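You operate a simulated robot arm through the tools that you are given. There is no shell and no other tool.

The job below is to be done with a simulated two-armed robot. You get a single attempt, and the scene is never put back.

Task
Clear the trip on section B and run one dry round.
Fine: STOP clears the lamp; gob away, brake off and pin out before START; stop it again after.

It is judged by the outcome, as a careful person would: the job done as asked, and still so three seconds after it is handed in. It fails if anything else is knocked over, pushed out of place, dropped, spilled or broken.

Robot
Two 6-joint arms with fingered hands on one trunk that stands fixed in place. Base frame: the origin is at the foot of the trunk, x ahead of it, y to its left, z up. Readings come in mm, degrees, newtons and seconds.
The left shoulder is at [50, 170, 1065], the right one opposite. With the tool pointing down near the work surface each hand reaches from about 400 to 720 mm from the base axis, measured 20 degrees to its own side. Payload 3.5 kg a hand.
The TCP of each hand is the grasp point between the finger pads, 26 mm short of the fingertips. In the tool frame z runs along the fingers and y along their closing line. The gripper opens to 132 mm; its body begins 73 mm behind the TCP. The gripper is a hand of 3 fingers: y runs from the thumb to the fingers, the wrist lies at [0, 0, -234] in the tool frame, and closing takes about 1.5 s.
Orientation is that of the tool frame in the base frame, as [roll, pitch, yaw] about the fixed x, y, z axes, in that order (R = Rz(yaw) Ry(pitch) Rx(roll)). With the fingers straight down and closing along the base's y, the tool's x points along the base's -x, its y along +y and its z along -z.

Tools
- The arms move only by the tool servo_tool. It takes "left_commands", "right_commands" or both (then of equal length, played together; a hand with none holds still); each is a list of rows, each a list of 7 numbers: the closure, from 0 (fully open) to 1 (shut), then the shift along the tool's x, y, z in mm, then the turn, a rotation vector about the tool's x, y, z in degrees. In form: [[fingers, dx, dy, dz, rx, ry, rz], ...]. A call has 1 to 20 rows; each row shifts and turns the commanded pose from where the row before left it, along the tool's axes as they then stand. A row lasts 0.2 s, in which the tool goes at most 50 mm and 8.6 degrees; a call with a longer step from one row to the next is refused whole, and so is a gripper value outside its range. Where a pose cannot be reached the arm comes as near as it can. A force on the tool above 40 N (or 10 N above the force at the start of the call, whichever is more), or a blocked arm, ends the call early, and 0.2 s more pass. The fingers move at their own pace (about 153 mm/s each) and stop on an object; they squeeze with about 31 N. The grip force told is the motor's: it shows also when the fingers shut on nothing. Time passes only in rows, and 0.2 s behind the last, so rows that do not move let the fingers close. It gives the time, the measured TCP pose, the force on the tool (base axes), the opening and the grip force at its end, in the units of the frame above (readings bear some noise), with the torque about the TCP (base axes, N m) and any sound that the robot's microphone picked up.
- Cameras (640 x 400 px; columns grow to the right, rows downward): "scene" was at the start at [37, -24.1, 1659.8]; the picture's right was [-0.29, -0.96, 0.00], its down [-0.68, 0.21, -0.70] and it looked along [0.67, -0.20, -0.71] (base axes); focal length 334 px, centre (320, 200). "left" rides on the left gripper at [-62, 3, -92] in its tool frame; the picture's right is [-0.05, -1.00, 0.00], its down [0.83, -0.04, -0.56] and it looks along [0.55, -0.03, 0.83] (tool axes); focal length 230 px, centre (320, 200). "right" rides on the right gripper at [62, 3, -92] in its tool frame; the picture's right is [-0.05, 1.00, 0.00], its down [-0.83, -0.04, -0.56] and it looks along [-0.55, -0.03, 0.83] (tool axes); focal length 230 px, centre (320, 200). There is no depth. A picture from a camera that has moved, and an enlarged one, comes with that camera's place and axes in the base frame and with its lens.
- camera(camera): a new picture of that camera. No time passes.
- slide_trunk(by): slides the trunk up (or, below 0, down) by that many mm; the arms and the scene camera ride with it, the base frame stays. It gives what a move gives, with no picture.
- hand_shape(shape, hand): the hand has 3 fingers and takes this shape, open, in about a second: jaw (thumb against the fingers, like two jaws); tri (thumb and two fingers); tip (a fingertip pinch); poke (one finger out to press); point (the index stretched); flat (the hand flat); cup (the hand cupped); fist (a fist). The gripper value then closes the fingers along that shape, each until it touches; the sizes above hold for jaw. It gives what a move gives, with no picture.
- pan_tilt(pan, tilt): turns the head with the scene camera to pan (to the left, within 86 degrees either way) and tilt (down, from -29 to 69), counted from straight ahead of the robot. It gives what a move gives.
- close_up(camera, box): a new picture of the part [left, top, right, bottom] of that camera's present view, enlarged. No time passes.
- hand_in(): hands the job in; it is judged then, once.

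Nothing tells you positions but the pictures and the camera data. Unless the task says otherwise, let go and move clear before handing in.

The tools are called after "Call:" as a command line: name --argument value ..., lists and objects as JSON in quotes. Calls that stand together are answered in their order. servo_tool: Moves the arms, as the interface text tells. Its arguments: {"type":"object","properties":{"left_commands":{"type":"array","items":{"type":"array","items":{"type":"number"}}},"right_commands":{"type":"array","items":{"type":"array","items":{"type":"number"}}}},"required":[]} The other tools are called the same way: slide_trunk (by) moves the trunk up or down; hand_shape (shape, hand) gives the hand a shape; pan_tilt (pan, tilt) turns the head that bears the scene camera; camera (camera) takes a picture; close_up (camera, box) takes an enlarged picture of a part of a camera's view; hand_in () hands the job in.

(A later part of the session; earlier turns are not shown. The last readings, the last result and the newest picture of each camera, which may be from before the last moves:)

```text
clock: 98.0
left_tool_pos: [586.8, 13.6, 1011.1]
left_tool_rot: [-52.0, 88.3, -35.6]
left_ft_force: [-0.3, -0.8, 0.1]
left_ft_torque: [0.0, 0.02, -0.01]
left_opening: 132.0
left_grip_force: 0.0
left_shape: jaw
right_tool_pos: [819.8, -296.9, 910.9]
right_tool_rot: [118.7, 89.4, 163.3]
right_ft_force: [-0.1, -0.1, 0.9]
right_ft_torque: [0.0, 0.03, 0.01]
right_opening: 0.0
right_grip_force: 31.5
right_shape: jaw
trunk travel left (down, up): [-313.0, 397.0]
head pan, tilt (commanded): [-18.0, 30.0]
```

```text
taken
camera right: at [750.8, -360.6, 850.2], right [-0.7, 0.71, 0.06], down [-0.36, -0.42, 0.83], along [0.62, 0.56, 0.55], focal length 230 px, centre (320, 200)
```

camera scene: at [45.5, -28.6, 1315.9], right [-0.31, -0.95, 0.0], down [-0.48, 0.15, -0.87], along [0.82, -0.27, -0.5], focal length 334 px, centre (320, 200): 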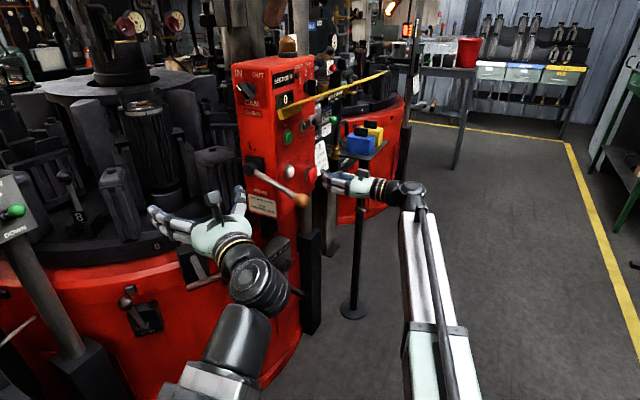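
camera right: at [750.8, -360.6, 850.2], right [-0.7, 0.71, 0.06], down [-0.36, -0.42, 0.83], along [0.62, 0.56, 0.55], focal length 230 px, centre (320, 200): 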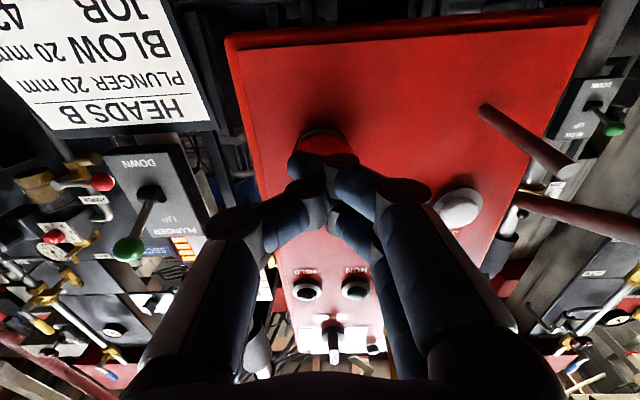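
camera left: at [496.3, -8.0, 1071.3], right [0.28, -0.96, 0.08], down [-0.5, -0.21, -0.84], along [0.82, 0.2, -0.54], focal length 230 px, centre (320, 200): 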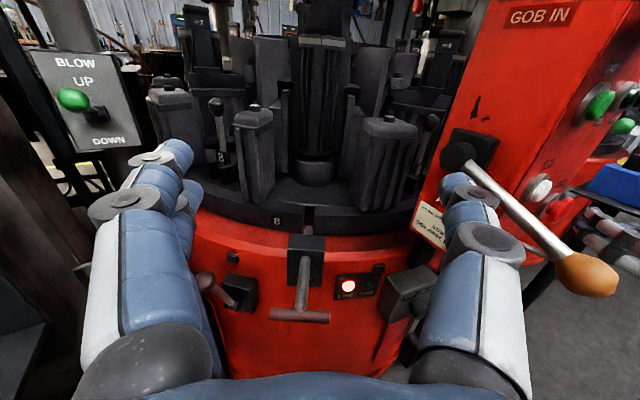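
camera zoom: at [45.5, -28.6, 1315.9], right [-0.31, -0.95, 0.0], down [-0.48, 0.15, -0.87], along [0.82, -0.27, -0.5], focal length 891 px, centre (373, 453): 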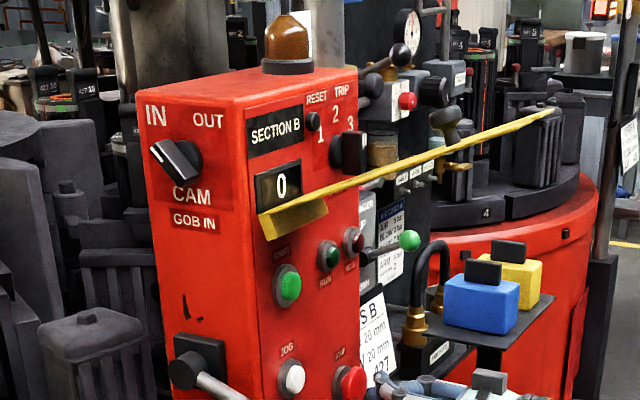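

The table indexes station by station (8 resting at the front now), counter still 0. Continuing to wait in short steps.

Call:
servo_tool --right_commands '[[1, 0, 0, 0, 0, 0, 0], [1, 0, 0, 0, 0, 0, 0], [1, 0, 0, 0, 0, 0, 0], [1, 0, 0, 0, 0, 0, 0]]'

Call:
camera --camera "scene"

Call:
close_up --camera "scene" --box '[200, 30, 400, 180]'

Call:
camera --camera "left"

```text
clock: 99.0
left_tool_pos: [588.3, 13.7, 1011.5]
left_tool_rot: [-52.0, 88.2, -35.5]
left_ft_force: [-0.5, -0.3, -0.3]
left_ft_torque: [0.02, 0.0, 0.02]
left_opening: 131.9
left_grip_force: 0.1
left_shape: jaw
right_tool_pos: [819.8, -296.6, 911.8]
right_tool_rot: [118.0, 89.4, 162.6]
right_ft_force: [-0.2, 0.1, -0.4]
right_ft_torque: [0.03, 0.02, 0.0]
right_opening: 0.3
right_grip_force: 31.4
right_shape: jaw
trunk travel left (down, up): [-313.0, 397.0]
head pan, tilt (commanded): [-18.0, 30.0]
```

```text
taken
camera scene: at [45.4, -28.6, 1315.9], right [-0.31, -0.95, 0.0], down [-0.48, 0.15, -0.87], along [0.82, -0.27, -0.5], focal length 334 px, centre (320, 200)
```

scene: 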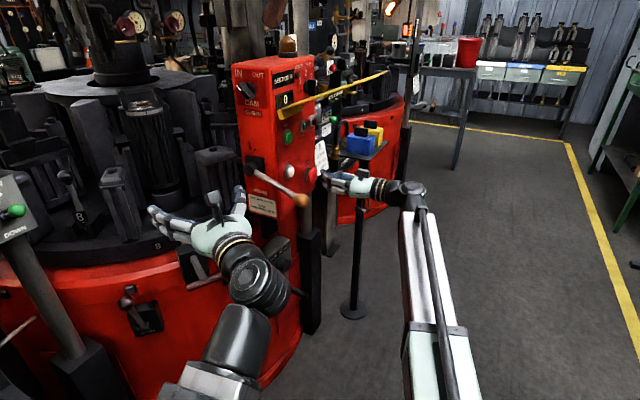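

```text
2.67 times, centred on (300, 105) of scene
camera zoom: at [45.4, -28.6, 1315.9], right [-0.31, -0.95, 0.0], down [-0.48, 0.15, -0.87], along [0.82, -0.27, -0.5], focal length 891 px, centre (373, 453)
```

zoom: 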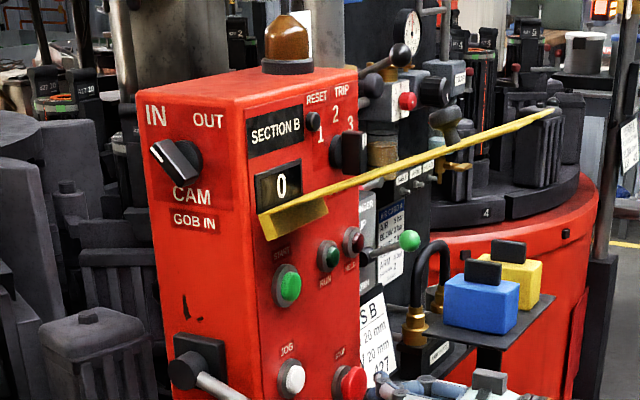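

```text
taken
camera left: at [496.3, -8.0, 1071.3], right [0.28, -0.96, 0.08], down [-0.5, -0.21, -0.84], along [0.82, 0.2, -0.54], focal length 230 px, centre (320, 200)
```

left: 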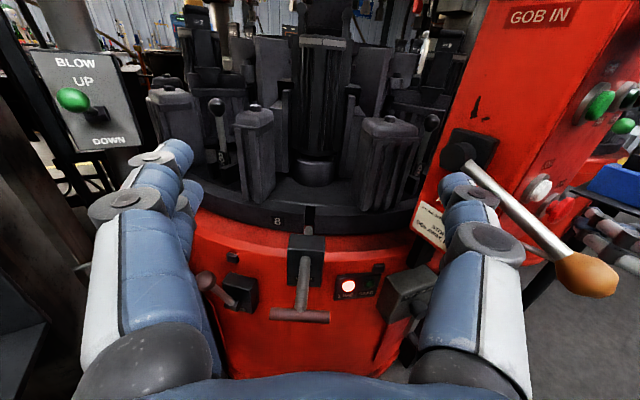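

Station 8 is still resting at the front and RUN is dark at this moment. I'll watch on in finer steps.

Call:
servo_tool --right_commands '[[1, 0, 0, 0, 0, 0, 0]]'

Call:
close_up --camera "scene" --box '[0, 30, 400, 280]'

Call:
servo_tool --right_commands '[[1, 0, 0, 0, 0, 0, 0]]'

Call:
close_up --camera "scene" --box '[0, 30, 400, 280]'

```text
clock: 99.4
left_tool_pos: [587.3, 14.0, 1011.6]
left_tool_rot: [-51.9, 88.2, -35.5]
left_ft_force: [-0.1, 0.2, -0.3]
left_ft_torque: [0.02, 0.01, -0.01]
left_opening: 131.8
left_grip_force: 0.1
left_shape: jaw
right_tool_pos: [819.7, -298.1, 911.7]
right_tool_rot: [118.0, 89.4, 162.5]
right_ft_force: [0.4, 0.8, -0.4]
right_ft_torque: [0.04, 0.0, -0.02]
right_opening: 0.0
right_grip_force: 31.1
right_shape: jaw
trunk travel left (down, up): [-313.0, 397.0]
head pan, tilt (commanded): [-18.0, 30.0]
```

```text
1.60 times, centred on (200, 155) of scene
camera zoom: at [45.4, -28.6, 1315.9], right [-0.31, -0.95, 0.0], down [-0.48, 0.15, -0.87], along [0.82, -0.27, -0.5], focal length 535 px, centre (512, 272)
```

zoom: 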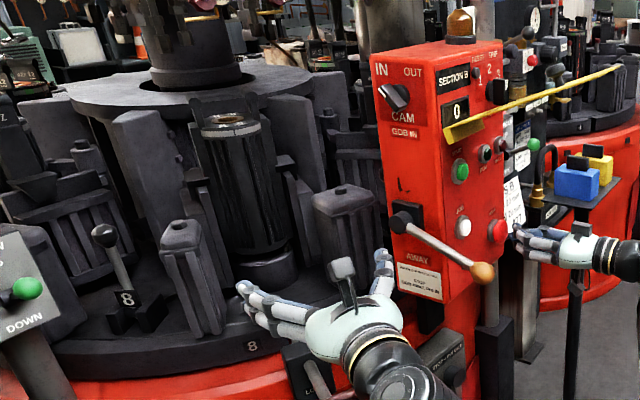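

```text
clock: 99.8
left_tool_pos: [587.6, 13.5, 1011.3]
left_tool_rot: [-51.9, 88.2, -35.3]
left_ft_force: [0.2, -0.1, 0.8]
left_ft_torque: [0.02, 0.01, -0.01]
left_opening: 131.8
left_grip_force: 0.1
left_shape: jaw
right_tool_pos: [819.8, -297.9, 909.9]
right_tool_rot: [118.1, 89.5, 162.6]
right_ft_force: [1.1, 0.7, 0.0]
right_ft_torque: [0.0, -0.01, -0.03]
right_opening: 0.0
right_grip_force: 30.8
right_shape: jaw
trunk travel left (down, up): [-313.0, 397.0]
head pan, tilt (commanded): [-18.0, 30.0]
```

```text
1.60 times, centred on (200, 155) of scene
camera zoom: at [45.4, -28.6, 1315.9], right [-0.31, -0.95, 0.0], down [-0.48, 0.15, -0.87], along [0.82, -0.27, -0.5], focal length 535 px, centre (512, 272)
```

zoom: 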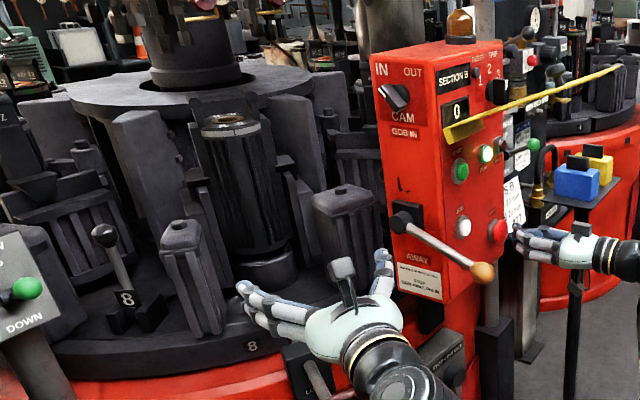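

RUN is blinking, and the table dwells at each stop. I'll keep watching in steps of under a second.

Call:
servo_tool --right_commands '[[1, 0, 0, 0, 0, 0, 0], [1, 0, 0, 0, 0, 0, 0], [1, 0, 0, 0, 0, 0, 0]]'

Call:
close_up --camera "scene" --box '[0, 30, 400, 280]'

Call:
servo_tool --right_commands '[[1, 0, 0, 0, 0, 0, 0], [1, 0, 0, 0, 0, 0, 0], [1, 0, 0, 0, 0, 0, 0]]'

Call:
close_up --camera "scene" --box '[0, 30, 400, 280]'

```text
clock: 100.6
left_tool_pos: [588.3, 14.3, 1011.9]
left_tool_rot: [-51.9, 88.1, -35.5]
left_ft_force: [-0.5, -0.1, 0.1]
left_ft_torque: [-0.01, -0.03, 0.01]
left_opening: 131.7
left_grip_force: 0.0
left_shape: jaw
right_tool_pos: [820.4, -297.5, 912.6]
right_tool_rot: [118.2, 89.4, 162.8]
right_ft_force: [-0.3, 0.4, -0.5]
right_ft_torque: [0.03, 0.0, -0.02]
right_opening: 0.1
right_grip_force: 31.1
right_shape: jaw
trunk travel left (down, up): [-313.0, 397.0]
head pan, tilt (commanded): [-18.0, 30.0]
```

```text
1.60 times, centred on (200, 155) of scene
camera zoom: at [45.4, -28.6, 1315.9], right [-0.31, -0.95, 0.0], down [-0.48, 0.15, -0.87], along [0.82, -0.27, -0.5], focal length 535 px, centre (512, 272)
```

zoom: 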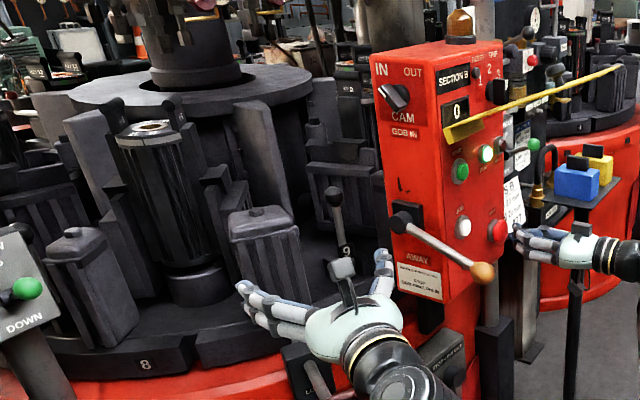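

```text
clock: 101.4
left_tool_pos: [588.1, 13.9, 1012.7]
left_tool_rot: [-51.9, 88.2, -35.6]
left_ft_force: [-0.7, -0.3, 0.4]
left_ft_torque: [-0.02, -0.02, 0.01]
left_opening: 131.8
left_grip_force: 0.1
left_shape: jaw
right_tool_pos: [819.2, -296.6, 911.8]
right_tool_rot: [118.2, 89.4, 162.7]
right_ft_force: [-0.5, -0.3, 0.2]
right_ft_torque: [0.03, 0.01, -0.01]
right_opening: 0.2
right_grip_force: 31.1
right_shape: jaw
trunk travel left (down, up): [-313.0, 397.0]
head pan, tilt (commanded): [-18.0, 30.0]
```

```text
1.60 times, centred on (200, 155) of scene
camera zoom: at [45.4, -28.6, 1315.9], right [-0.31, -0.95, 0.0], down [-0.48, 0.15, -0.87], along [0.82, -0.27, -0.5], focal length 535 px, centre (512, 272)
```

zoom: 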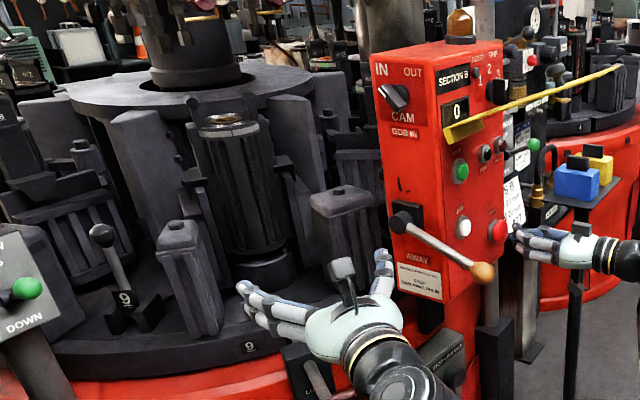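

Station 9 has come to the front; counter still 0. Continuing.

Call:
servo_tool --right_commands '[[1, 0, 0, 0, 0, 0, 0], [1, 0, 0, 0, 0, 0, 0], [1, 0, 0, 0, 0, 0, 0], [1, 0, 0, 0, 0, 0, 0]]'

Call:
close_up --camera "scene" --box '[0, 30, 400, 280]'

Call:
servo_tool --right_commands '[[1, 0, 0, 0, 0, 0, 0], [1, 0, 0, 0, 0, 0, 0], [1, 0, 0, 0, 0, 0, 0], [1, 0, 0, 0, 0, 0, 0]]'

Call:
close_up --camera "scene" --box '[0, 30, 400, 280]'

Call:
servo_tool --right_commands '[[1, 0, 0, 0, 0, 0, 0], [1, 0, 0, 0, 0, 0, 0], [1, 0, 0, 0, 0, 0, 0], [1, 0, 0, 0, 0, 0, 0]]'

Call:
close_up --camera "scene" --box '[0, 30, 400, 280]'

```text
clock: 102.4
left_tool_pos: [586.6, 13.7, 1012.0]
left_tool_rot: [-51.9, 88.2, -35.5]
left_ft_force: [0.1, -0.3, -0.1]
left_ft_torque: [-0.01, 0.0, -0.01]
left_opening: 132.1
left_grip_force: 0.1
left_shape: jaw
right_tool_pos: [819.9, -297.0, 911.4]
right_tool_rot: [118.1, 89.4, 162.6]
right_ft_force: [-0.1, 0.3, 0.4]
right_ft_torque: [-0.01, 0.01, 0.01]
right_opening: 0.1
right_grip_force: 30.9
right_shape: jaw
trunk travel left (down, up): [-313.0, 397.0]
head pan, tilt (commanded): [-18.0, 30.0]
```

```text
1.60 times, centred on (200, 155) of scene
camera zoom: at [45.4, -28.6, 1315.9], right [-0.31, -0.95, 0.0], down [-0.48, 0.15, -0.87], along [0.82, -0.27, -0.5], focal length 535 px, centre (512, 272)
```

zoom: 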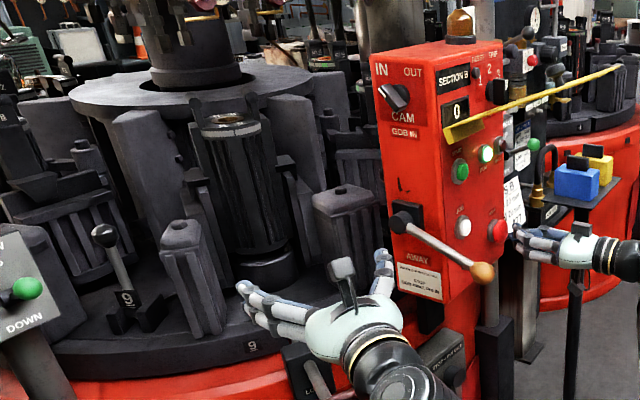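

```text
clock: 103.4
left_tool_pos: [587.8, 14.6, 1011.2]
left_tool_rot: [-51.9, 88.2, -35.4]
left_ft_force: [0.6, 0.7, -0.2]
left_ft_torque: [0.0, -0.03, 0.03]
left_opening: 131.8
left_grip_force: 0.0
left_shape: jaw
right_tool_pos: [819.2, -298.2, 912.6]
right_tool_rot: [118.1, 89.4, 162.7]
right_ft_force: [0.2, 0.0, 0.7]
right_ft_torque: [0.02, -0.01, -0.01]
right_opening: 0.2
right_grip_force: 30.5
right_shape: jaw
trunk travel left (down, up): [-313.0, 397.0]
head pan, tilt (commanded): [-18.0, 30.0]
```

```text
1.60 times, centred on (200, 155) of scene
camera zoom: at [45.4, -28.6, 1315.9], right [-0.31, -0.95, 0.0], down [-0.48, 0.15, -0.87], along [0.82, -0.27, -0.5], focal length 535 px, centre (512, 272)
```

zoom: 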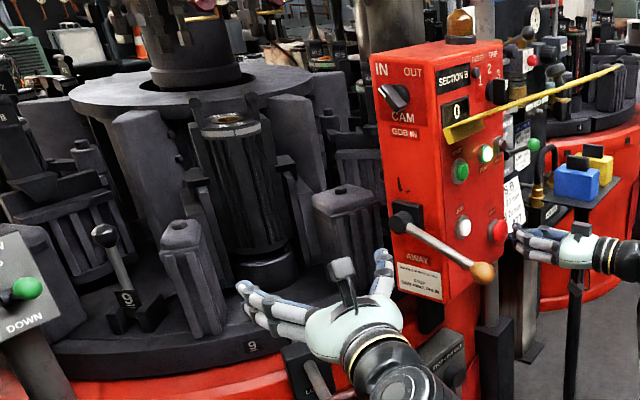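

```text
clock: 104.4
left_tool_pos: [588.3, 14.7, 1011.6]
left_tool_rot: [-51.9, 88.2, -35.4]
left_ft_force: [0.0, 0.4, -0.7]
left_ft_torque: [0.0, 0.01, -0.03]
left_opening: 131.6
left_grip_force: 0.0
left_shape: jaw
right_tool_pos: [820.2, -297.1, 912.4]
right_tool_rot: [118.1, 89.3, 162.7]
right_ft_force: [-0.3, -0.9, -0.3]
right_ft_torque: [-0.01, -0.01, -0.02]
right_opening: 0.4
right_grip_force: 31.2
right_shape: jaw
trunk travel left (down, up): [-313.0, 397.0]
head pan, tilt (commanded): [-18.0, 30.0]
```

```text
1.60 times, centred on (200, 155) of scene
camera zoom: at [45.4, -28.6, 1315.9], right [-0.31, -0.95, 0.0], down [-0.48, 0.15, -0.87], along [0.82, -0.27, -0.5], focal length 535 px, centre (512, 272)
```

zoom: 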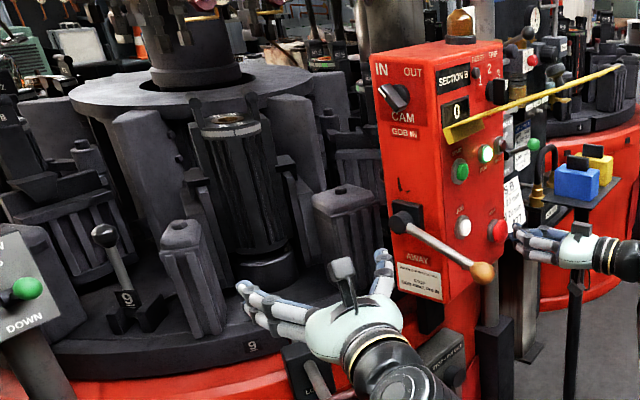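

Station 9 is still at the front, RUN lit, counter 0. I'll continue watching.

Call:
servo_tool --right_commands '[[1, 0, 0, 0, 0, 0, 0], [1, 0, 0, 0, 0, 0, 0], [1, 0, 0, 0, 0, 0, 0], [1, 0, 0, 0, 0, 0, 0]]'

Call:
close_up --camera "scene" --box '[0, 0, 400, 250]'

Call:
servo_tool --right_commands '[[1, 0, 0, 0, 0, 0, 0], [1, 0, 0, 0, 0, 0, 0], [1, 0, 0, 0, 0, 0, 0], [1, 0, 0, 0, 0, 0, 0]]'

Call:
close_up --camera "scene" --box '[0, 0, 400, 250]'

Call:
camera --camera "right"

```text
clock: 105.4
left_tool_pos: [587.4, 13.9, 1011.9]
left_tool_rot: [-51.8, 88.2, -35.5]
left_ft_force: [0.3, -0.2, -0.5]
left_ft_torque: [-0.01, 0.01, 0.01]
left_opening: 131.9
left_grip_force: 0.0
left_shape: jaw
right_tool_pos: [821.1, -296.7, 911.5]
right_tool_rot: [118.1, 89.4, 162.7]
right_ft_force: [0.4, -0.2, 0.5]
right_ft_torque: [0.01, 0.01, 0.01]
right_opening: 0.2
right_grip_force: 30.8
right_shape: jaw
trunk travel left (down, up): [-313.0, 397.0]
head pan, tilt (commanded): [-18.0, 30.0]
```

```text
1.60 times, centred on (200, 125) of scene
camera zoom: at [45.4, -28.6, 1315.9], right [-0.31, -0.95, 0.0], down [-0.48, 0.15, -0.87], along [0.82, -0.27, -0.5], focal length 535 px, centre (512, 320)
```

zoom: 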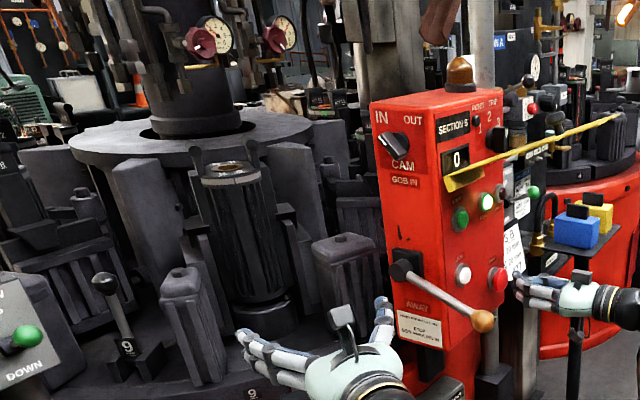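

```text
clock: 106.4
left_tool_pos: [588.2, 14.8, 1011.7]
left_tool_rot: [-51.9, 88.3, -35.3]
left_ft_force: [-0.4, 0.1, -0.1]
left_ft_torque: [0.0, -0.01, 0.02]
left_opening: 132.1
left_grip_force: 0.0
left_shape: jaw
right_tool_pos: [819.2, -297.1, 911.6]
right_tool_rot: [118.1, 89.4, 162.7]
right_ft_force: [-0.5, -0.4, 0.9]
right_ft_torque: [0.0, 0.0, 0.02]
right_opening: 0.0
right_grip_force: 30.9
right_shape: jaw
trunk travel left (down, up): [-313.0, 397.0]
head pan, tilt (commanded): [-18.0, 30.0]
```

```text
1.60 times, centred on (200, 125) of scene
camera zoom: at [45.4, -28.6, 1315.9], right [-0.31, -0.95, 0.0], down [-0.48, 0.15, -0.87], along [0.82, -0.27, -0.5], focal length 535 px, centre (512, 320)
```

zoom: 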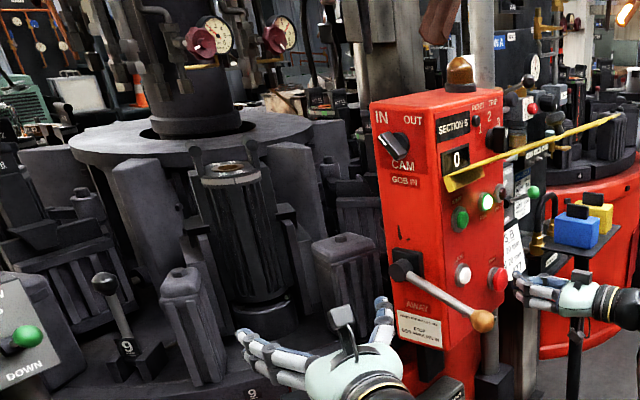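

```text
taken
camera right: at [750.7, -360.6, 850.2], right [-0.7, 0.71, 0.06], down [-0.36, -0.42, 0.83], along [0.62, 0.56, 0.55], focal length 230 px, centre (320, 200)
```

right: 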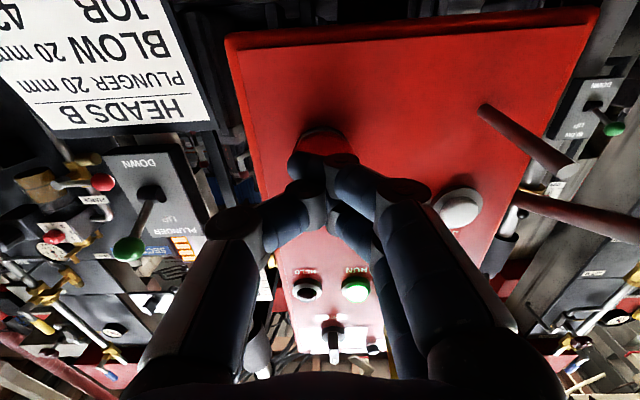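

Nothing has moved for a few seconds, though RUN stays lit. I'll wait a little longer and look at the whole machine and the lock/brake area.

Call:
servo_tool --right_commands '[[1, 0, 0, 0, 0, 0, 0], [1, 0, 0, 0, 0, 0, 0], [1, 0, 0, 0, 0, 0, 0], [1, 0, 0, 0, 0, 0, 0], [1, 0, 0, 0, 0, 0, 0]]'

Call:
camera --camera "scene"

Call:
camera --camera "left"

Call:
close_up --camera "left" --box '[180, 200, 440, 340]'

```text
clock: 107.6
left_tool_pos: [587.5, 13.6, 1011.6]
left_tool_rot: [-51.9, 88.2, -35.6]
left_ft_force: [0.0, -1.2, 0.4]
left_ft_torque: [0.0, 0.01, 0.0]
left_opening: 132.0
left_grip_force: 0.0
left_shape: jaw
right_tool_pos: [819.6, -297.2, 911.3]
right_tool_rot: [118.0, 89.4, 162.6]
right_ft_force: [0.1, -0.6, -0.1]
right_ft_torque: [-0.02, -0.01, 0.01]
right_opening: 0.0
right_grip_force: 31.2
right_shape: jaw
trunk travel left (down, up): [-313.0, 397.0]
head pan, tilt (commanded): [-18.0, 30.0]
```

```text
taken
camera scene: at [45.4, -28.6, 1315.9], right [-0.31, -0.95, 0.0], down [-0.48, 0.15, -0.87], along [0.82, -0.27, -0.5], focal length 334 px, centre (320, 200)
```

scene: 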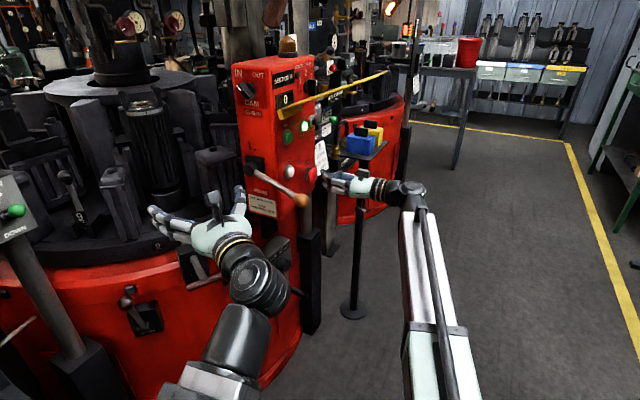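

```text
taken
camera left: at [496.3, -8.0, 1071.3], right [0.28, -0.96, 0.08], down [-0.5, -0.21, -0.84], along [0.82, 0.2, -0.54], focal length 230 px, centre (320, 200)
```

left: 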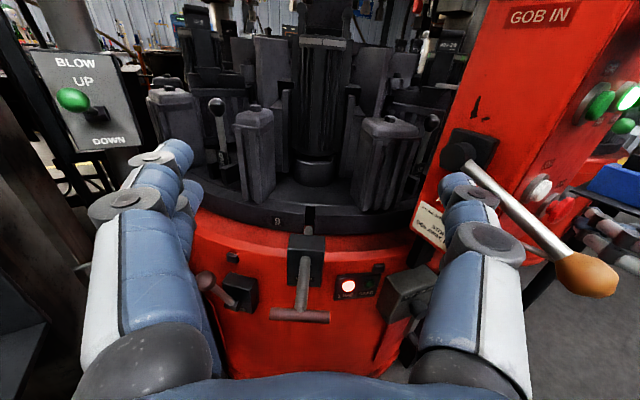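

```text
2.46 times, centred on (310, 270) of left
camera zoom: at [496.3, -8.0, 1071.3], right [0.28, -0.96, 0.08], down [-0.5, -0.21, -0.84], along [0.82, 0.2, -0.54], focal length 566 px, centre (345, 28)
```

zoom: 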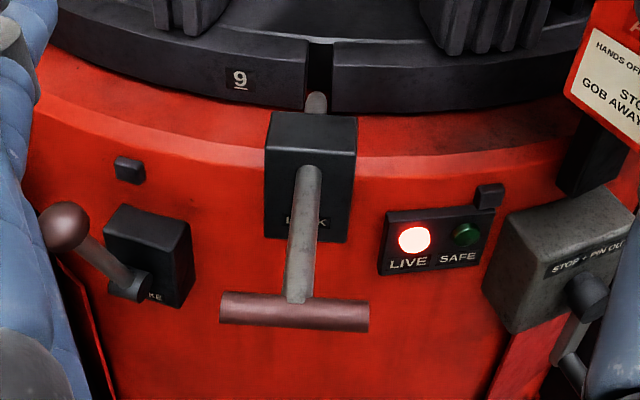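

The pin is clear of the notch and nothing is blocking the table, so this may be a long dwell. I'll keep waiting with checks.

Call:
servo_tool --right_commands '[[1, 0, 0, 0, 0, 0, 0], [1, 0, 0, 0, 0, 0, 0], [1, 0, 0, 0, 0, 0, 0], [1, 0, 0, 0, 0, 0, 0], [1, 0, 0, 0, 0, 0, 0]]'

Call:
close_up --camera "scene" --box '[0, 0, 400, 250]'

Call:
servo_tool --right_commands '[[1, 0, 0, 0, 0, 0, 0], [1, 0, 0, 0, 0, 0, 0], [1, 0, 0, 0, 0, 0, 0], [1, 0, 0, 0, 0, 0, 0], [1, 0, 0, 0, 0, 0, 0]]'

Call:
close_up --camera "scene" --box '[0, 0, 400, 250]'

```text
clock: 108.8
left_tool_pos: [588.2, 15.0, 1011.5]
left_tool_rot: [-51.9, 88.2, -35.5]
left_ft_force: [0.8, 0.1, 0.1]
left_ft_torque: [-0.01, -0.05, -0.01]
left_opening: 132.2
left_grip_force: 0.1
left_shape: jaw
right_tool_pos: [819.5, -296.9, 911.8]
right_tool_rot: [118.0, 89.5, 162.6]
right_ft_force: [0.2, 0.9, 0.2]
right_ft_torque: [0.01, -0.03, 0.0]
right_opening: 0.0
right_grip_force: 30.8
right_shape: jaw
trunk travel left (down, up): [-313.0, 397.0]
head pan, tilt (commanded): [-18.0, 30.0]
```

```text
1.60 times, centred on (200, 125) of scene
camera zoom: at [45.4, -28.6, 1315.9], right [-0.31, -0.95, 0.0], down [-0.48, 0.15, -0.87], along [0.82, -0.27, -0.5], focal length 535 px, centre (512, 320)
```

zoom: 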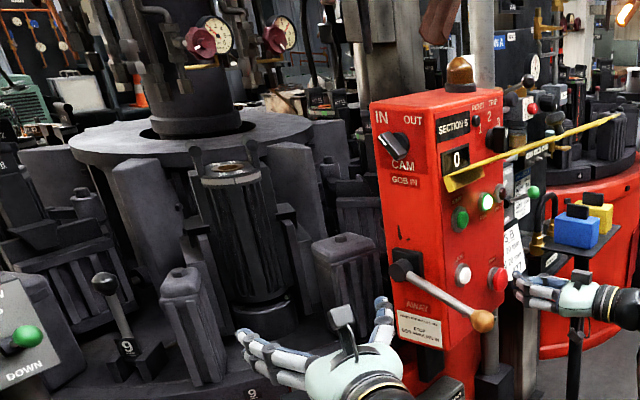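

```text
clock: 110.0
left_tool_pos: [586.9, 13.1, 1011.7]
left_tool_rot: [-51.9, 88.2, -35.5]
left_ft_force: [-0.6, -0.2, -0.2]
left_ft_torque: [0.02, 0.02, 0.01]
left_opening: 131.9
left_grip_force: 0.1
left_shape: jaw
right_tool_pos: [819.8, -297.5, 911.9]
right_tool_rot: [118.0, 89.3, 162.5]
right_ft_force: [0.4, 0.3, 0.7]
right_ft_torque: [-0.01, 0.01, 0.03]
right_opening: 0.0
right_grip_force: 30.6
right_shape: jaw
trunk travel left (down, up): [-313.0, 397.0]
head pan, tilt (commanded): [-18.0, 30.0]
```

```text
1.60 times, centred on (200, 125) of scene
camera zoom: at [45.4, -28.6, 1315.9], right [-0.31, -0.95, 0.0], down [-0.48, 0.15, -0.87], along [0.82, -0.27, -0.5], focal length 535 px, centre (512, 320)
```

zoom: 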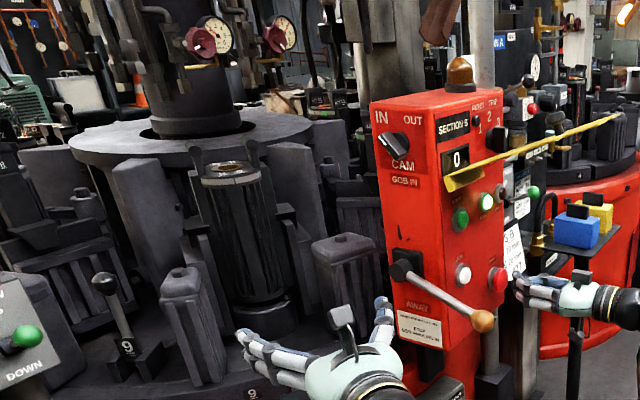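

Still at station 9 with RUN lit. I'll tilt the head up to see the upper part of the machine for any sign of what it's doing.

Call:
pan_tilt --pan -5 --tilt 5

Call:
camera --camera "scene"

Call:
close_up --camera "scene" --box '[250, 80, 500, 260]'

Call:
camera --camera "left"

```text
clock: 110.8
left_tool_pos: [587.0, 13.9, 1012.3]
left_tool_rot: [-51.9, 88.2, -35.5]
left_ft_force: [-0.1, 0.4, -0.1]
left_ft_torque: [-0.01, 0.0, -0.02]
left_opening: 131.8
left_grip_force: 0.1
left_shape: jaw
right_tool_pos: [820.3, -296.6, 910.9]
right_tool_rot: [118.2, 89.4, 162.8]
right_ft_force: [-0.5, -0.5, 0.9]
right_ft_torque: [0.02, 0.01, -0.01]
right_opening: 0.2
right_grip_force: 30.9
right_shape: jaw
trunk travel left (down, up): [-313.0, 397.0]
head pan, tilt (commanded): [-5.0, 5.0]
```

```text
taken
camera scene: at [50.9, -8.7, 1356.2], right [-0.09, -1.0, 0.0], down [-0.09, 0.01, -1.0], along [0.99, -0.09, -0.09], focal length 334 px, centre (320, 200)
```

scene: 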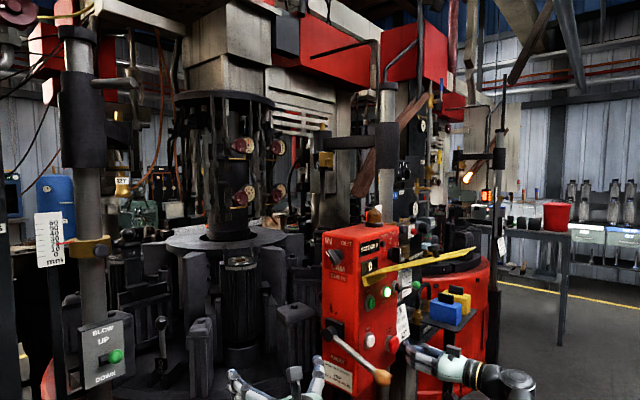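

```text
2.22 times, centred on (375, 170) of scene
camera zoom: at [50.9, -8.7, 1356.2], right [-0.09, -1.0, 0.0], down [-0.09, 0.01, -1.0], along [0.99, -0.09, -0.09], focal length 743 px, centre (198, 267)
```

zoom: 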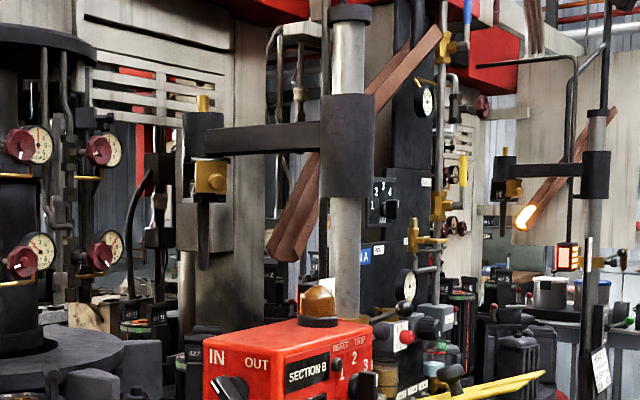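

```text
taken
camera left: at [496.3, -8.0, 1071.3], right [0.28, -0.96, 0.08], down [-0.5, -0.21, -0.84], along [0.82, 0.2, -0.54], focal length 230 px, centre (320, 200)
```

left: 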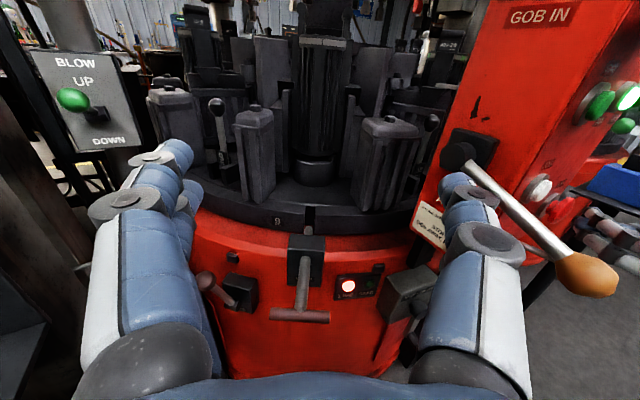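

Now I can see the plunger arm and swung-away chute too. I'll watch from this view for a while longer.

Call:
servo_tool --right_commands '[[1, 0, 0, 0, 0, 0, 0], [1, 0, 0, 0, 0, 0, 0], [1, 0, 0, 0, 0, 0, 0], [1, 0, 0, 0, 0, 0, 0]]'

Call:
camera --camera "scene"

Call:
servo_tool --right_commands '[[1, 0, 0, 0, 0, 0, 0], [1, 0, 0, 0, 0, 0, 0], [1, 0, 0, 0, 0, 0, 0], [1, 0, 0, 0, 0, 0, 0]]'

Call:
camera --camera "scene"

Call:
servo_tool --right_commands '[[1, 0, 0, 0, 0, 0, 0], [1, 0, 0, 0, 0, 0, 0], [1, 0, 0, 0, 0, 0, 0], [1, 0, 0, 0, 0, 0, 0]]'

Call:
camera --camera "scene"

```text
clock: 111.8
left_tool_pos: [588.3, 13.4, 1011.3]
left_tool_rot: [-51.9, 88.2, -35.5]
left_ft_force: [0.4, 0.8, 0.1]
left_ft_torque: [-0.02, -0.03, 0.02]
left_opening: 131.9
left_grip_force: 0.0
left_shape: jaw
right_tool_pos: [820.6, -297.4, 912.1]
right_tool_rot: [118.0, 89.4, 162.7]
right_ft_force: [0.3, -0.4, 0.3]
right_ft_torque: [-0.01, 0.0, -0.03]
right_opening: 0.0
right_grip_force: 30.5
right_shape: jaw
trunk travel left (down, up): [-313.0, 397.0]
head pan, tilt (commanded): [-5.0, 5.0]
```

```text
taken
camera scene: at [50.9, -8.7, 1356.3], right [-0.09, -1.0, 0.0], down [-0.09, 0.01, -1.0], along [0.99, -0.09, -0.09], focal length 334 px, centre (320, 200)
```

scene: 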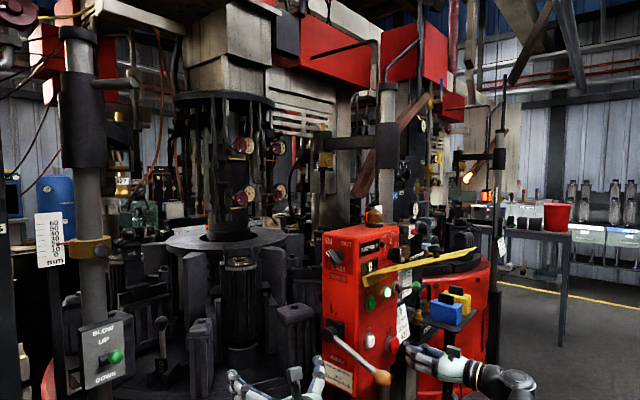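

```text
clock: 112.8
left_tool_pos: [586.1, 14.3, 1012.1]
left_tool_rot: [-52.0, 88.2, -35.6]
left_ft_force: [-1.2, 0.0, 0.1]
left_ft_torque: [-0.03, 0.0, -0.03]
left_opening: 132.2
left_grip_force: 0.0
left_shape: jaw
right_tool_pos: [819.9, -297.4, 910.0]
right_tool_rot: [117.9, 89.5, 162.6]
right_ft_force: [-0.2, -0.7, -0.2]
right_ft_torque: [0.0, 0.01, -0.01]
right_opening: 0.3
right_grip_force: 31.3
right_shape: jaw
trunk travel left (down, up): [-313.0, 397.0]
head pan, tilt (commanded): [-5.0, 5.0]
```

```text
taken
camera scene: at [50.9, -8.7, 1356.3], right [-0.09, -1.0, 0.0], down [-0.09, 0.01, -1.0], along [0.99, -0.09, -0.09], focal length 334 px, centre (320, 200)
```

scene: 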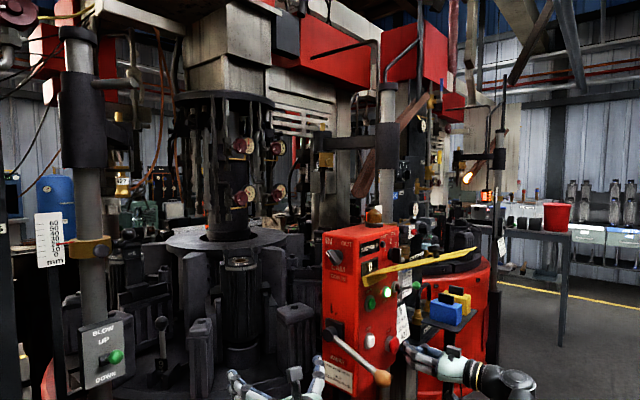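

```text
clock: 113.8
left_tool_pos: [587.5, 14.2, 1010.5]
left_tool_rot: [-51.9, 88.3, -35.4]
left_ft_force: [-0.1, -0.8, -1.0]
left_ft_torque: [-0.02, 0.01, -0.01]
left_opening: 132.1
left_grip_force: 0.0
left_shape: jaw
right_tool_pos: [820.5, -296.7, 911.8]
right_tool_rot: [118.1, 89.5, 162.6]
right_ft_force: [0.0, -0.4, 0.0]
right_ft_torque: [-0.03, -0.01, 0.05]
right_opening: 0.1
right_grip_force: 30.9
right_shape: jaw
trunk travel left (down, up): [-313.0, 397.0]
head pan, tilt (commanded): [-5.0, 5.0]
```

```text
taken
camera scene: at [50.9, -8.7, 1356.3], right [-0.09, -1.0, 0.0], down [-0.09, 0.01, -1.0], along [0.99, -0.09, -0.09], focal length 334 px, centre (320, 200)
```

scene: 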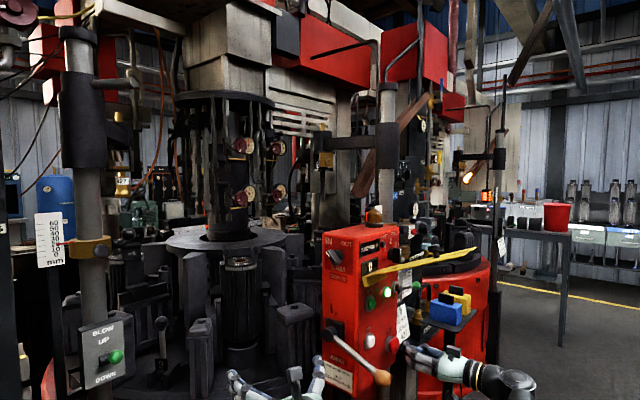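

No motion since about 101.5 s. Before pressing STOP I want to be sure the round is over, so I'll go on waiting with a view that shows counter, lamps and table.

Call:
pan_tilt --pan -12 --tilt 20

Call:
close_up --camera "scene" --box '[100, 0, 420, 200]'

Call:
servo_tool --right_commands '[[1, 0, 0, 0, 0, 0, 0], [1, 0, 0, 0, 0, 0, 0], [1, 0, 0, 0, 0, 0, 0], [1, 0, 0, 0, 0, 0, 0], [1, 0, 0, 0, 0, 0, 0]]'

Call:
close_up --camera "scene" --box '[100, 0, 420, 200]'

Call:
servo_tool --right_commands '[[1, 0, 0, 0, 0, 0, 0], [1, 0, 0, 0, 0, 0, 0], [1, 0, 0, 0, 0, 0, 0], [1, 0, 0, 0, 0, 0, 0], [1, 0, 0, 0, 0, 0, 0]]'

Call:
close_up --camera "scene" --box '[100, 0, 420, 200]'

```text
clock: 114.6
left_tool_pos: [587.1, 13.3, 1012.6]
left_tool_rot: [-51.9, 88.2, -35.4]
left_ft_force: [-1.0, -0.1, -0.4]
left_ft_torque: [0.03, 0.01, -0.01]
left_opening: 131.7
left_grip_force: 0.1
left_shape: jaw
right_tool_pos: [819.7, -296.5, 909.6]
right_tool_rot: [118.0, 89.4, 162.6]
right_ft_force: [0.0, -0.1, -0.2]
right_ft_torque: [-0.03, 0.01, -0.03]
right_opening: 0.3
right_grip_force: 31.3
right_shape: jaw
trunk travel left (down, up): [-313.0, 397.0]
head pan, tilt (commanded): [-12.0, 20.0]
```

```text
2.00 times, centred on (260, 100) of scene
camera zoom: at [50.5, -20.0, 1332.0], right [-0.21, -0.98, 0.0], down [-0.33, 0.07, -0.94], along [0.92, -0.2, -0.34], focal length 668 px, centre (440, 400)
```

zoom: 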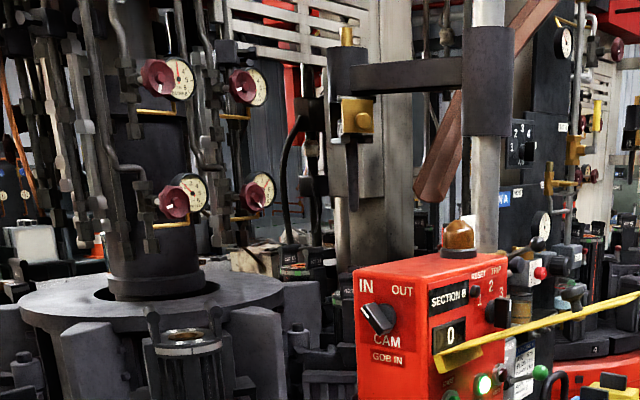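

```text
clock: 115.8
left_tool_pos: [587.2, 13.0, 1012.1]
left_tool_rot: [-51.9, 88.2, -35.4]
left_ft_force: [0.2, 0.1, -0.3]
left_ft_torque: [0.03, 0.01, 0.02]
left_opening: 131.9
left_grip_force: 0.0
left_shape: jaw
right_tool_pos: [819.5, -296.0, 911.8]
right_tool_rot: [117.9, 89.4, 162.5]
right_ft_force: [-0.3, 0.3, -0.3]
right_ft_torque: [0.0, -0.02, 0.01]
right_opening: 0.0
right_grip_force: 30.6
right_shape: jaw
trunk travel left (down, up): [-313.0, 397.0]
head pan, tilt (commanded): [-12.0, 20.0]
```

```text
2.00 times, centred on (260, 100) of scene
camera zoom: at [50.5, -20.0, 1331.9], right [-0.21, -0.98, 0.0], down [-0.33, 0.07, -0.94], along [0.92, -0.2, -0.34], focal length 668 px, centre (440, 400)
```

zoom: 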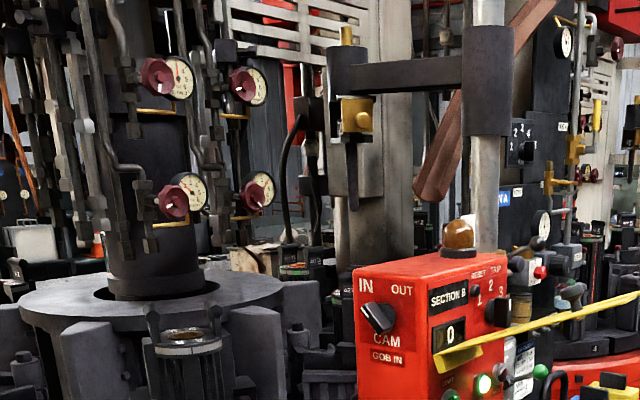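

```text
clock: 117.0
left_tool_pos: [587.5, 13.1, 1011.6]
left_tool_rot: [-52.1, 88.2, -35.5]
left_ft_force: [0.2, -0.1, -1.1]
left_ft_torque: [0.0, -0.01, -0.01]
left_opening: 132.0
left_grip_force: 0.0
left_shape: jaw
right_tool_pos: [819.8, -297.4, 911.3]
right_tool_rot: [118.1, 89.4, 162.7]
right_ft_force: [-0.2, 0.1, 0.0]
right_ft_torque: [-0.02, -0.04, -0.01]
right_opening: 0.0
right_grip_force: 30.8
right_shape: jaw
trunk travel left (down, up): [-313.0, 397.0]
head pan, tilt (commanded): [-12.0, 20.0]
```

```text
2.00 times, centred on (260, 100) of scene
camera zoom: at [50.5, -20.0, 1331.9], right [-0.21, -0.98, 0.0], down [-0.33, 0.07, -0.94], along [0.92, -0.2, -0.34], focal length 668 px, centre (440, 400)
```

zoom: 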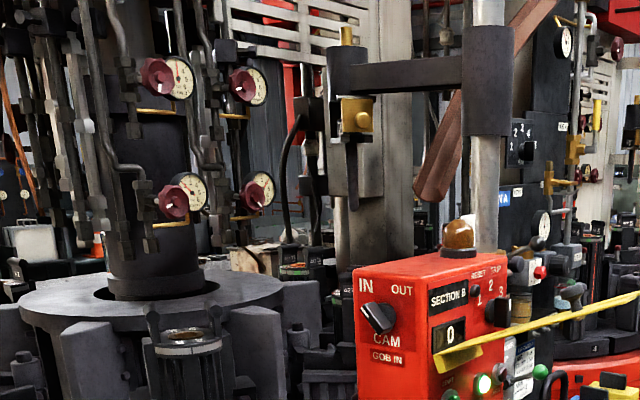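

Everything is static with RUN lit. I'll give it another dozen seconds to be certain no further motion belongs to the round.

Call:
servo_tool --right_commands '[[1, 0, 0, 0, 0, 0, 0], [1, 0, 0, 0, 0, 0, 0], [1, 0, 0, 0, 0, 0, 0], [1, 0, 0, 0, 0, 0, 0], [1, 0, 0, 0, 0, 0, 0], [1, 0, 0, 0, 0, 0, 0], [1, 0, 0, 0, 0, 0, 0], [1, 0, 0, 0, 0, 0, 0], [1, 0, 0, 0, 0, 0, 0], [1, 0, 0, 0, 0, 0, 0]]'

Call:
camera --camera "scene"

Call:
servo_tool --right_commands '[[1, 0, 0, 0, 0, 0, 0], [1, 0, 0, 0, 0, 0, 0], [1, 0, 0, 0, 0, 0, 0], [1, 0, 0, 0, 0, 0, 0], [1, 0, 0, 0, 0, 0, 0], [1, 0, 0, 0, 0, 0, 0], [1, 0, 0, 0, 0, 0, 0], [1, 0, 0, 0, 0, 0, 0], [1, 0, 0, 0, 0, 0, 0], [1, 0, 0, 0, 0, 0, 0]]'

Call:
camera --camera "scene"

Call:
camera --camera "left"

```text
clock: 119.2
left_tool_pos: [587.5, 14.4, 1011.6]
left_tool_rot: [-51.9, 88.2, -35.4]
left_ft_force: [0.1, -0.5, 0.2]
left_ft_torque: [0.01, 0.01, -0.01]
left_opening: 131.7
left_grip_force: 0.1
left_shape: jaw
right_tool_pos: [820.2, -297.0, 911.8]
right_tool_rot: [118.0, 89.5, 162.7]
right_ft_force: [0.2, -0.1, 0.1]
right_ft_torque: [0.0, 0.03, 0.01]
right_opening: 0.3
right_grip_force: 30.9
right_shape: jaw
trunk travel left (down, up): [-313.0, 397.0]
head pan, tilt (commanded): [-12.0, 20.0]
```

```text
taken
camera scene: at [50.5, -20.0, 1331.9], right [-0.21, -0.98, 0.0], down [-0.33, 0.07, -0.94], along [0.92, -0.2, -0.34], focal length 334 px, centre (320, 200)
```

scene: 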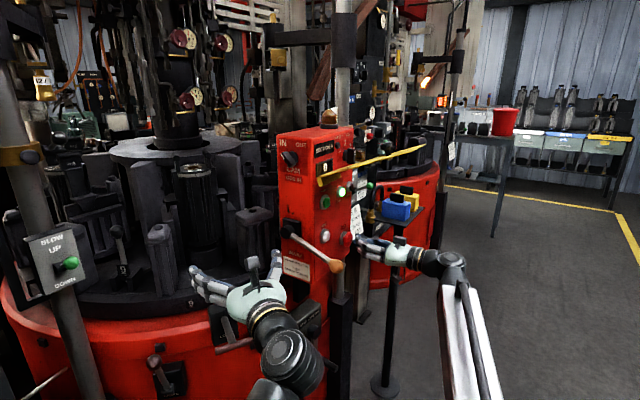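

```text
clock: 121.4
left_tool_pos: [587.2, 13.9, 1012.2]
left_tool_rot: [-51.9, 88.2, -35.6]
left_ft_force: [-0.7, -0.2, 0.0]
left_ft_torque: [-0.02, -0.01, -0.02]
left_opening: 131.8
left_grip_force: 0.1
left_shape: jaw
right_tool_pos: [819.3, -296.3, 910.7]
right_tool_rot: [118.0, 89.4, 162.6]
right_ft_force: [0.2, -0.1, -0.1]
right_ft_torque: [-0.01, 0.01, 0.01]
right_opening: 0.0
right_grip_force: 30.9
right_shape: jaw
trunk travel left (down, up): [-313.0, 397.0]
head pan, tilt (commanded): [-12.0, 20.0]
```

```text
taken
camera scene: at [50.5, -20.0, 1331.9], right [-0.21, -0.98, 0.0], down [-0.33, 0.07, -0.94], along [0.92, -0.2, -0.34], focal length 334 px, centre (320, 200)
```

scene: 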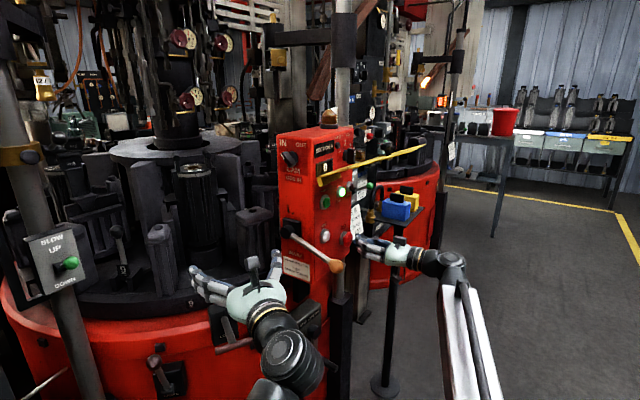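

```text
taken
camera left: at [496.3, -8.0, 1071.3], right [0.28, -0.96, 0.08], down [-0.5, -0.21, -0.84], along [0.82, 0.2, -0.54], focal length 230 px, centre (320, 200)
```

left: 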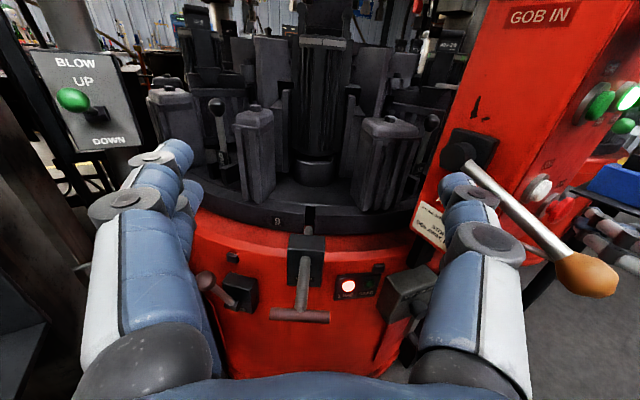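

Nothing has moved for 20 s, the plunger is up and there is no trip, so the single round is finished. Now I press STOP.

Call:
servo_tool --right_commands '[[1, 0, 0, 6, 0, 0, 0], [1, 0, 0, 5, 0, 0, 0], [1, 0, 0, 4, 0, 0, 0], [1, 0, 0, 1.5, 0, 0, 0]]'

Call:
close_up --camera "scene" --box '[250, 90, 450, 290]'

Call:
camera --camera "right"

```text
clock: 122.4
left_tool_pos: [587.5, 13.3, 1011.0]
left_tool_rot: [-51.6, 88.2, -35.2]
left_ft_force: [0.2, 0.1, -0.1]
left_ft_torque: [0.01, 0.02, -0.01]
left_opening: 132.1
left_grip_force: 0.1
left_shape: jaw
right_tool_pos: [831.6, -283.4, 911.4]
right_tool_rot: [117.5, 89.5, 162.0]
right_ft_force: [-2.6, -1.8, -0.4]
right_ft_torque: [0.01, -0.01, 0.04]
right_opening: 0.1
right_grip_force: 31.3
right_shape: jaw
trunk travel left (down, up): [-313.0, 397.0]
head pan, tilt (commanded): [-12.0, 20.0]
heard: click
```

```text
2.00 times, centred on (350, 190) of scene
camera zoom: at [50.3, -20.2, 1331.9], right [-0.21, -0.98, 0.0], down [-0.33, 0.07, -0.94], along [0.92, -0.2, -0.34], focal length 668 px, centre (260, 220)
```

zoom: 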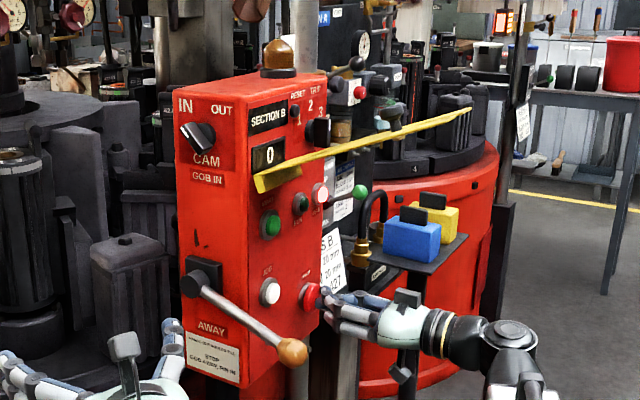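

```text
taken
camera right: at [762.4, -349.4, 850.2], right [-0.7, 0.71, 0.06], down [-0.36, -0.42, 0.83], along [0.62, 0.56, 0.55], focal length 230 px, centre (320, 200)
```

right: 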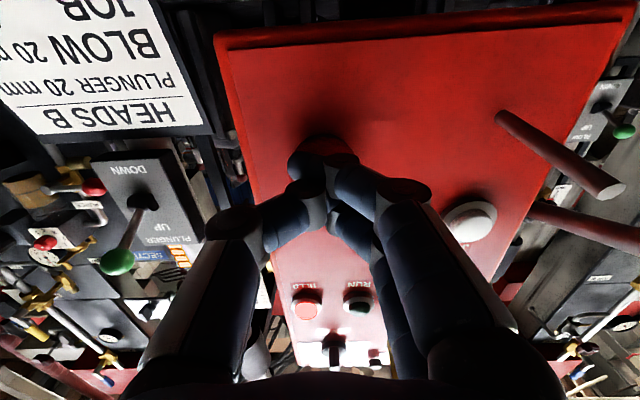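

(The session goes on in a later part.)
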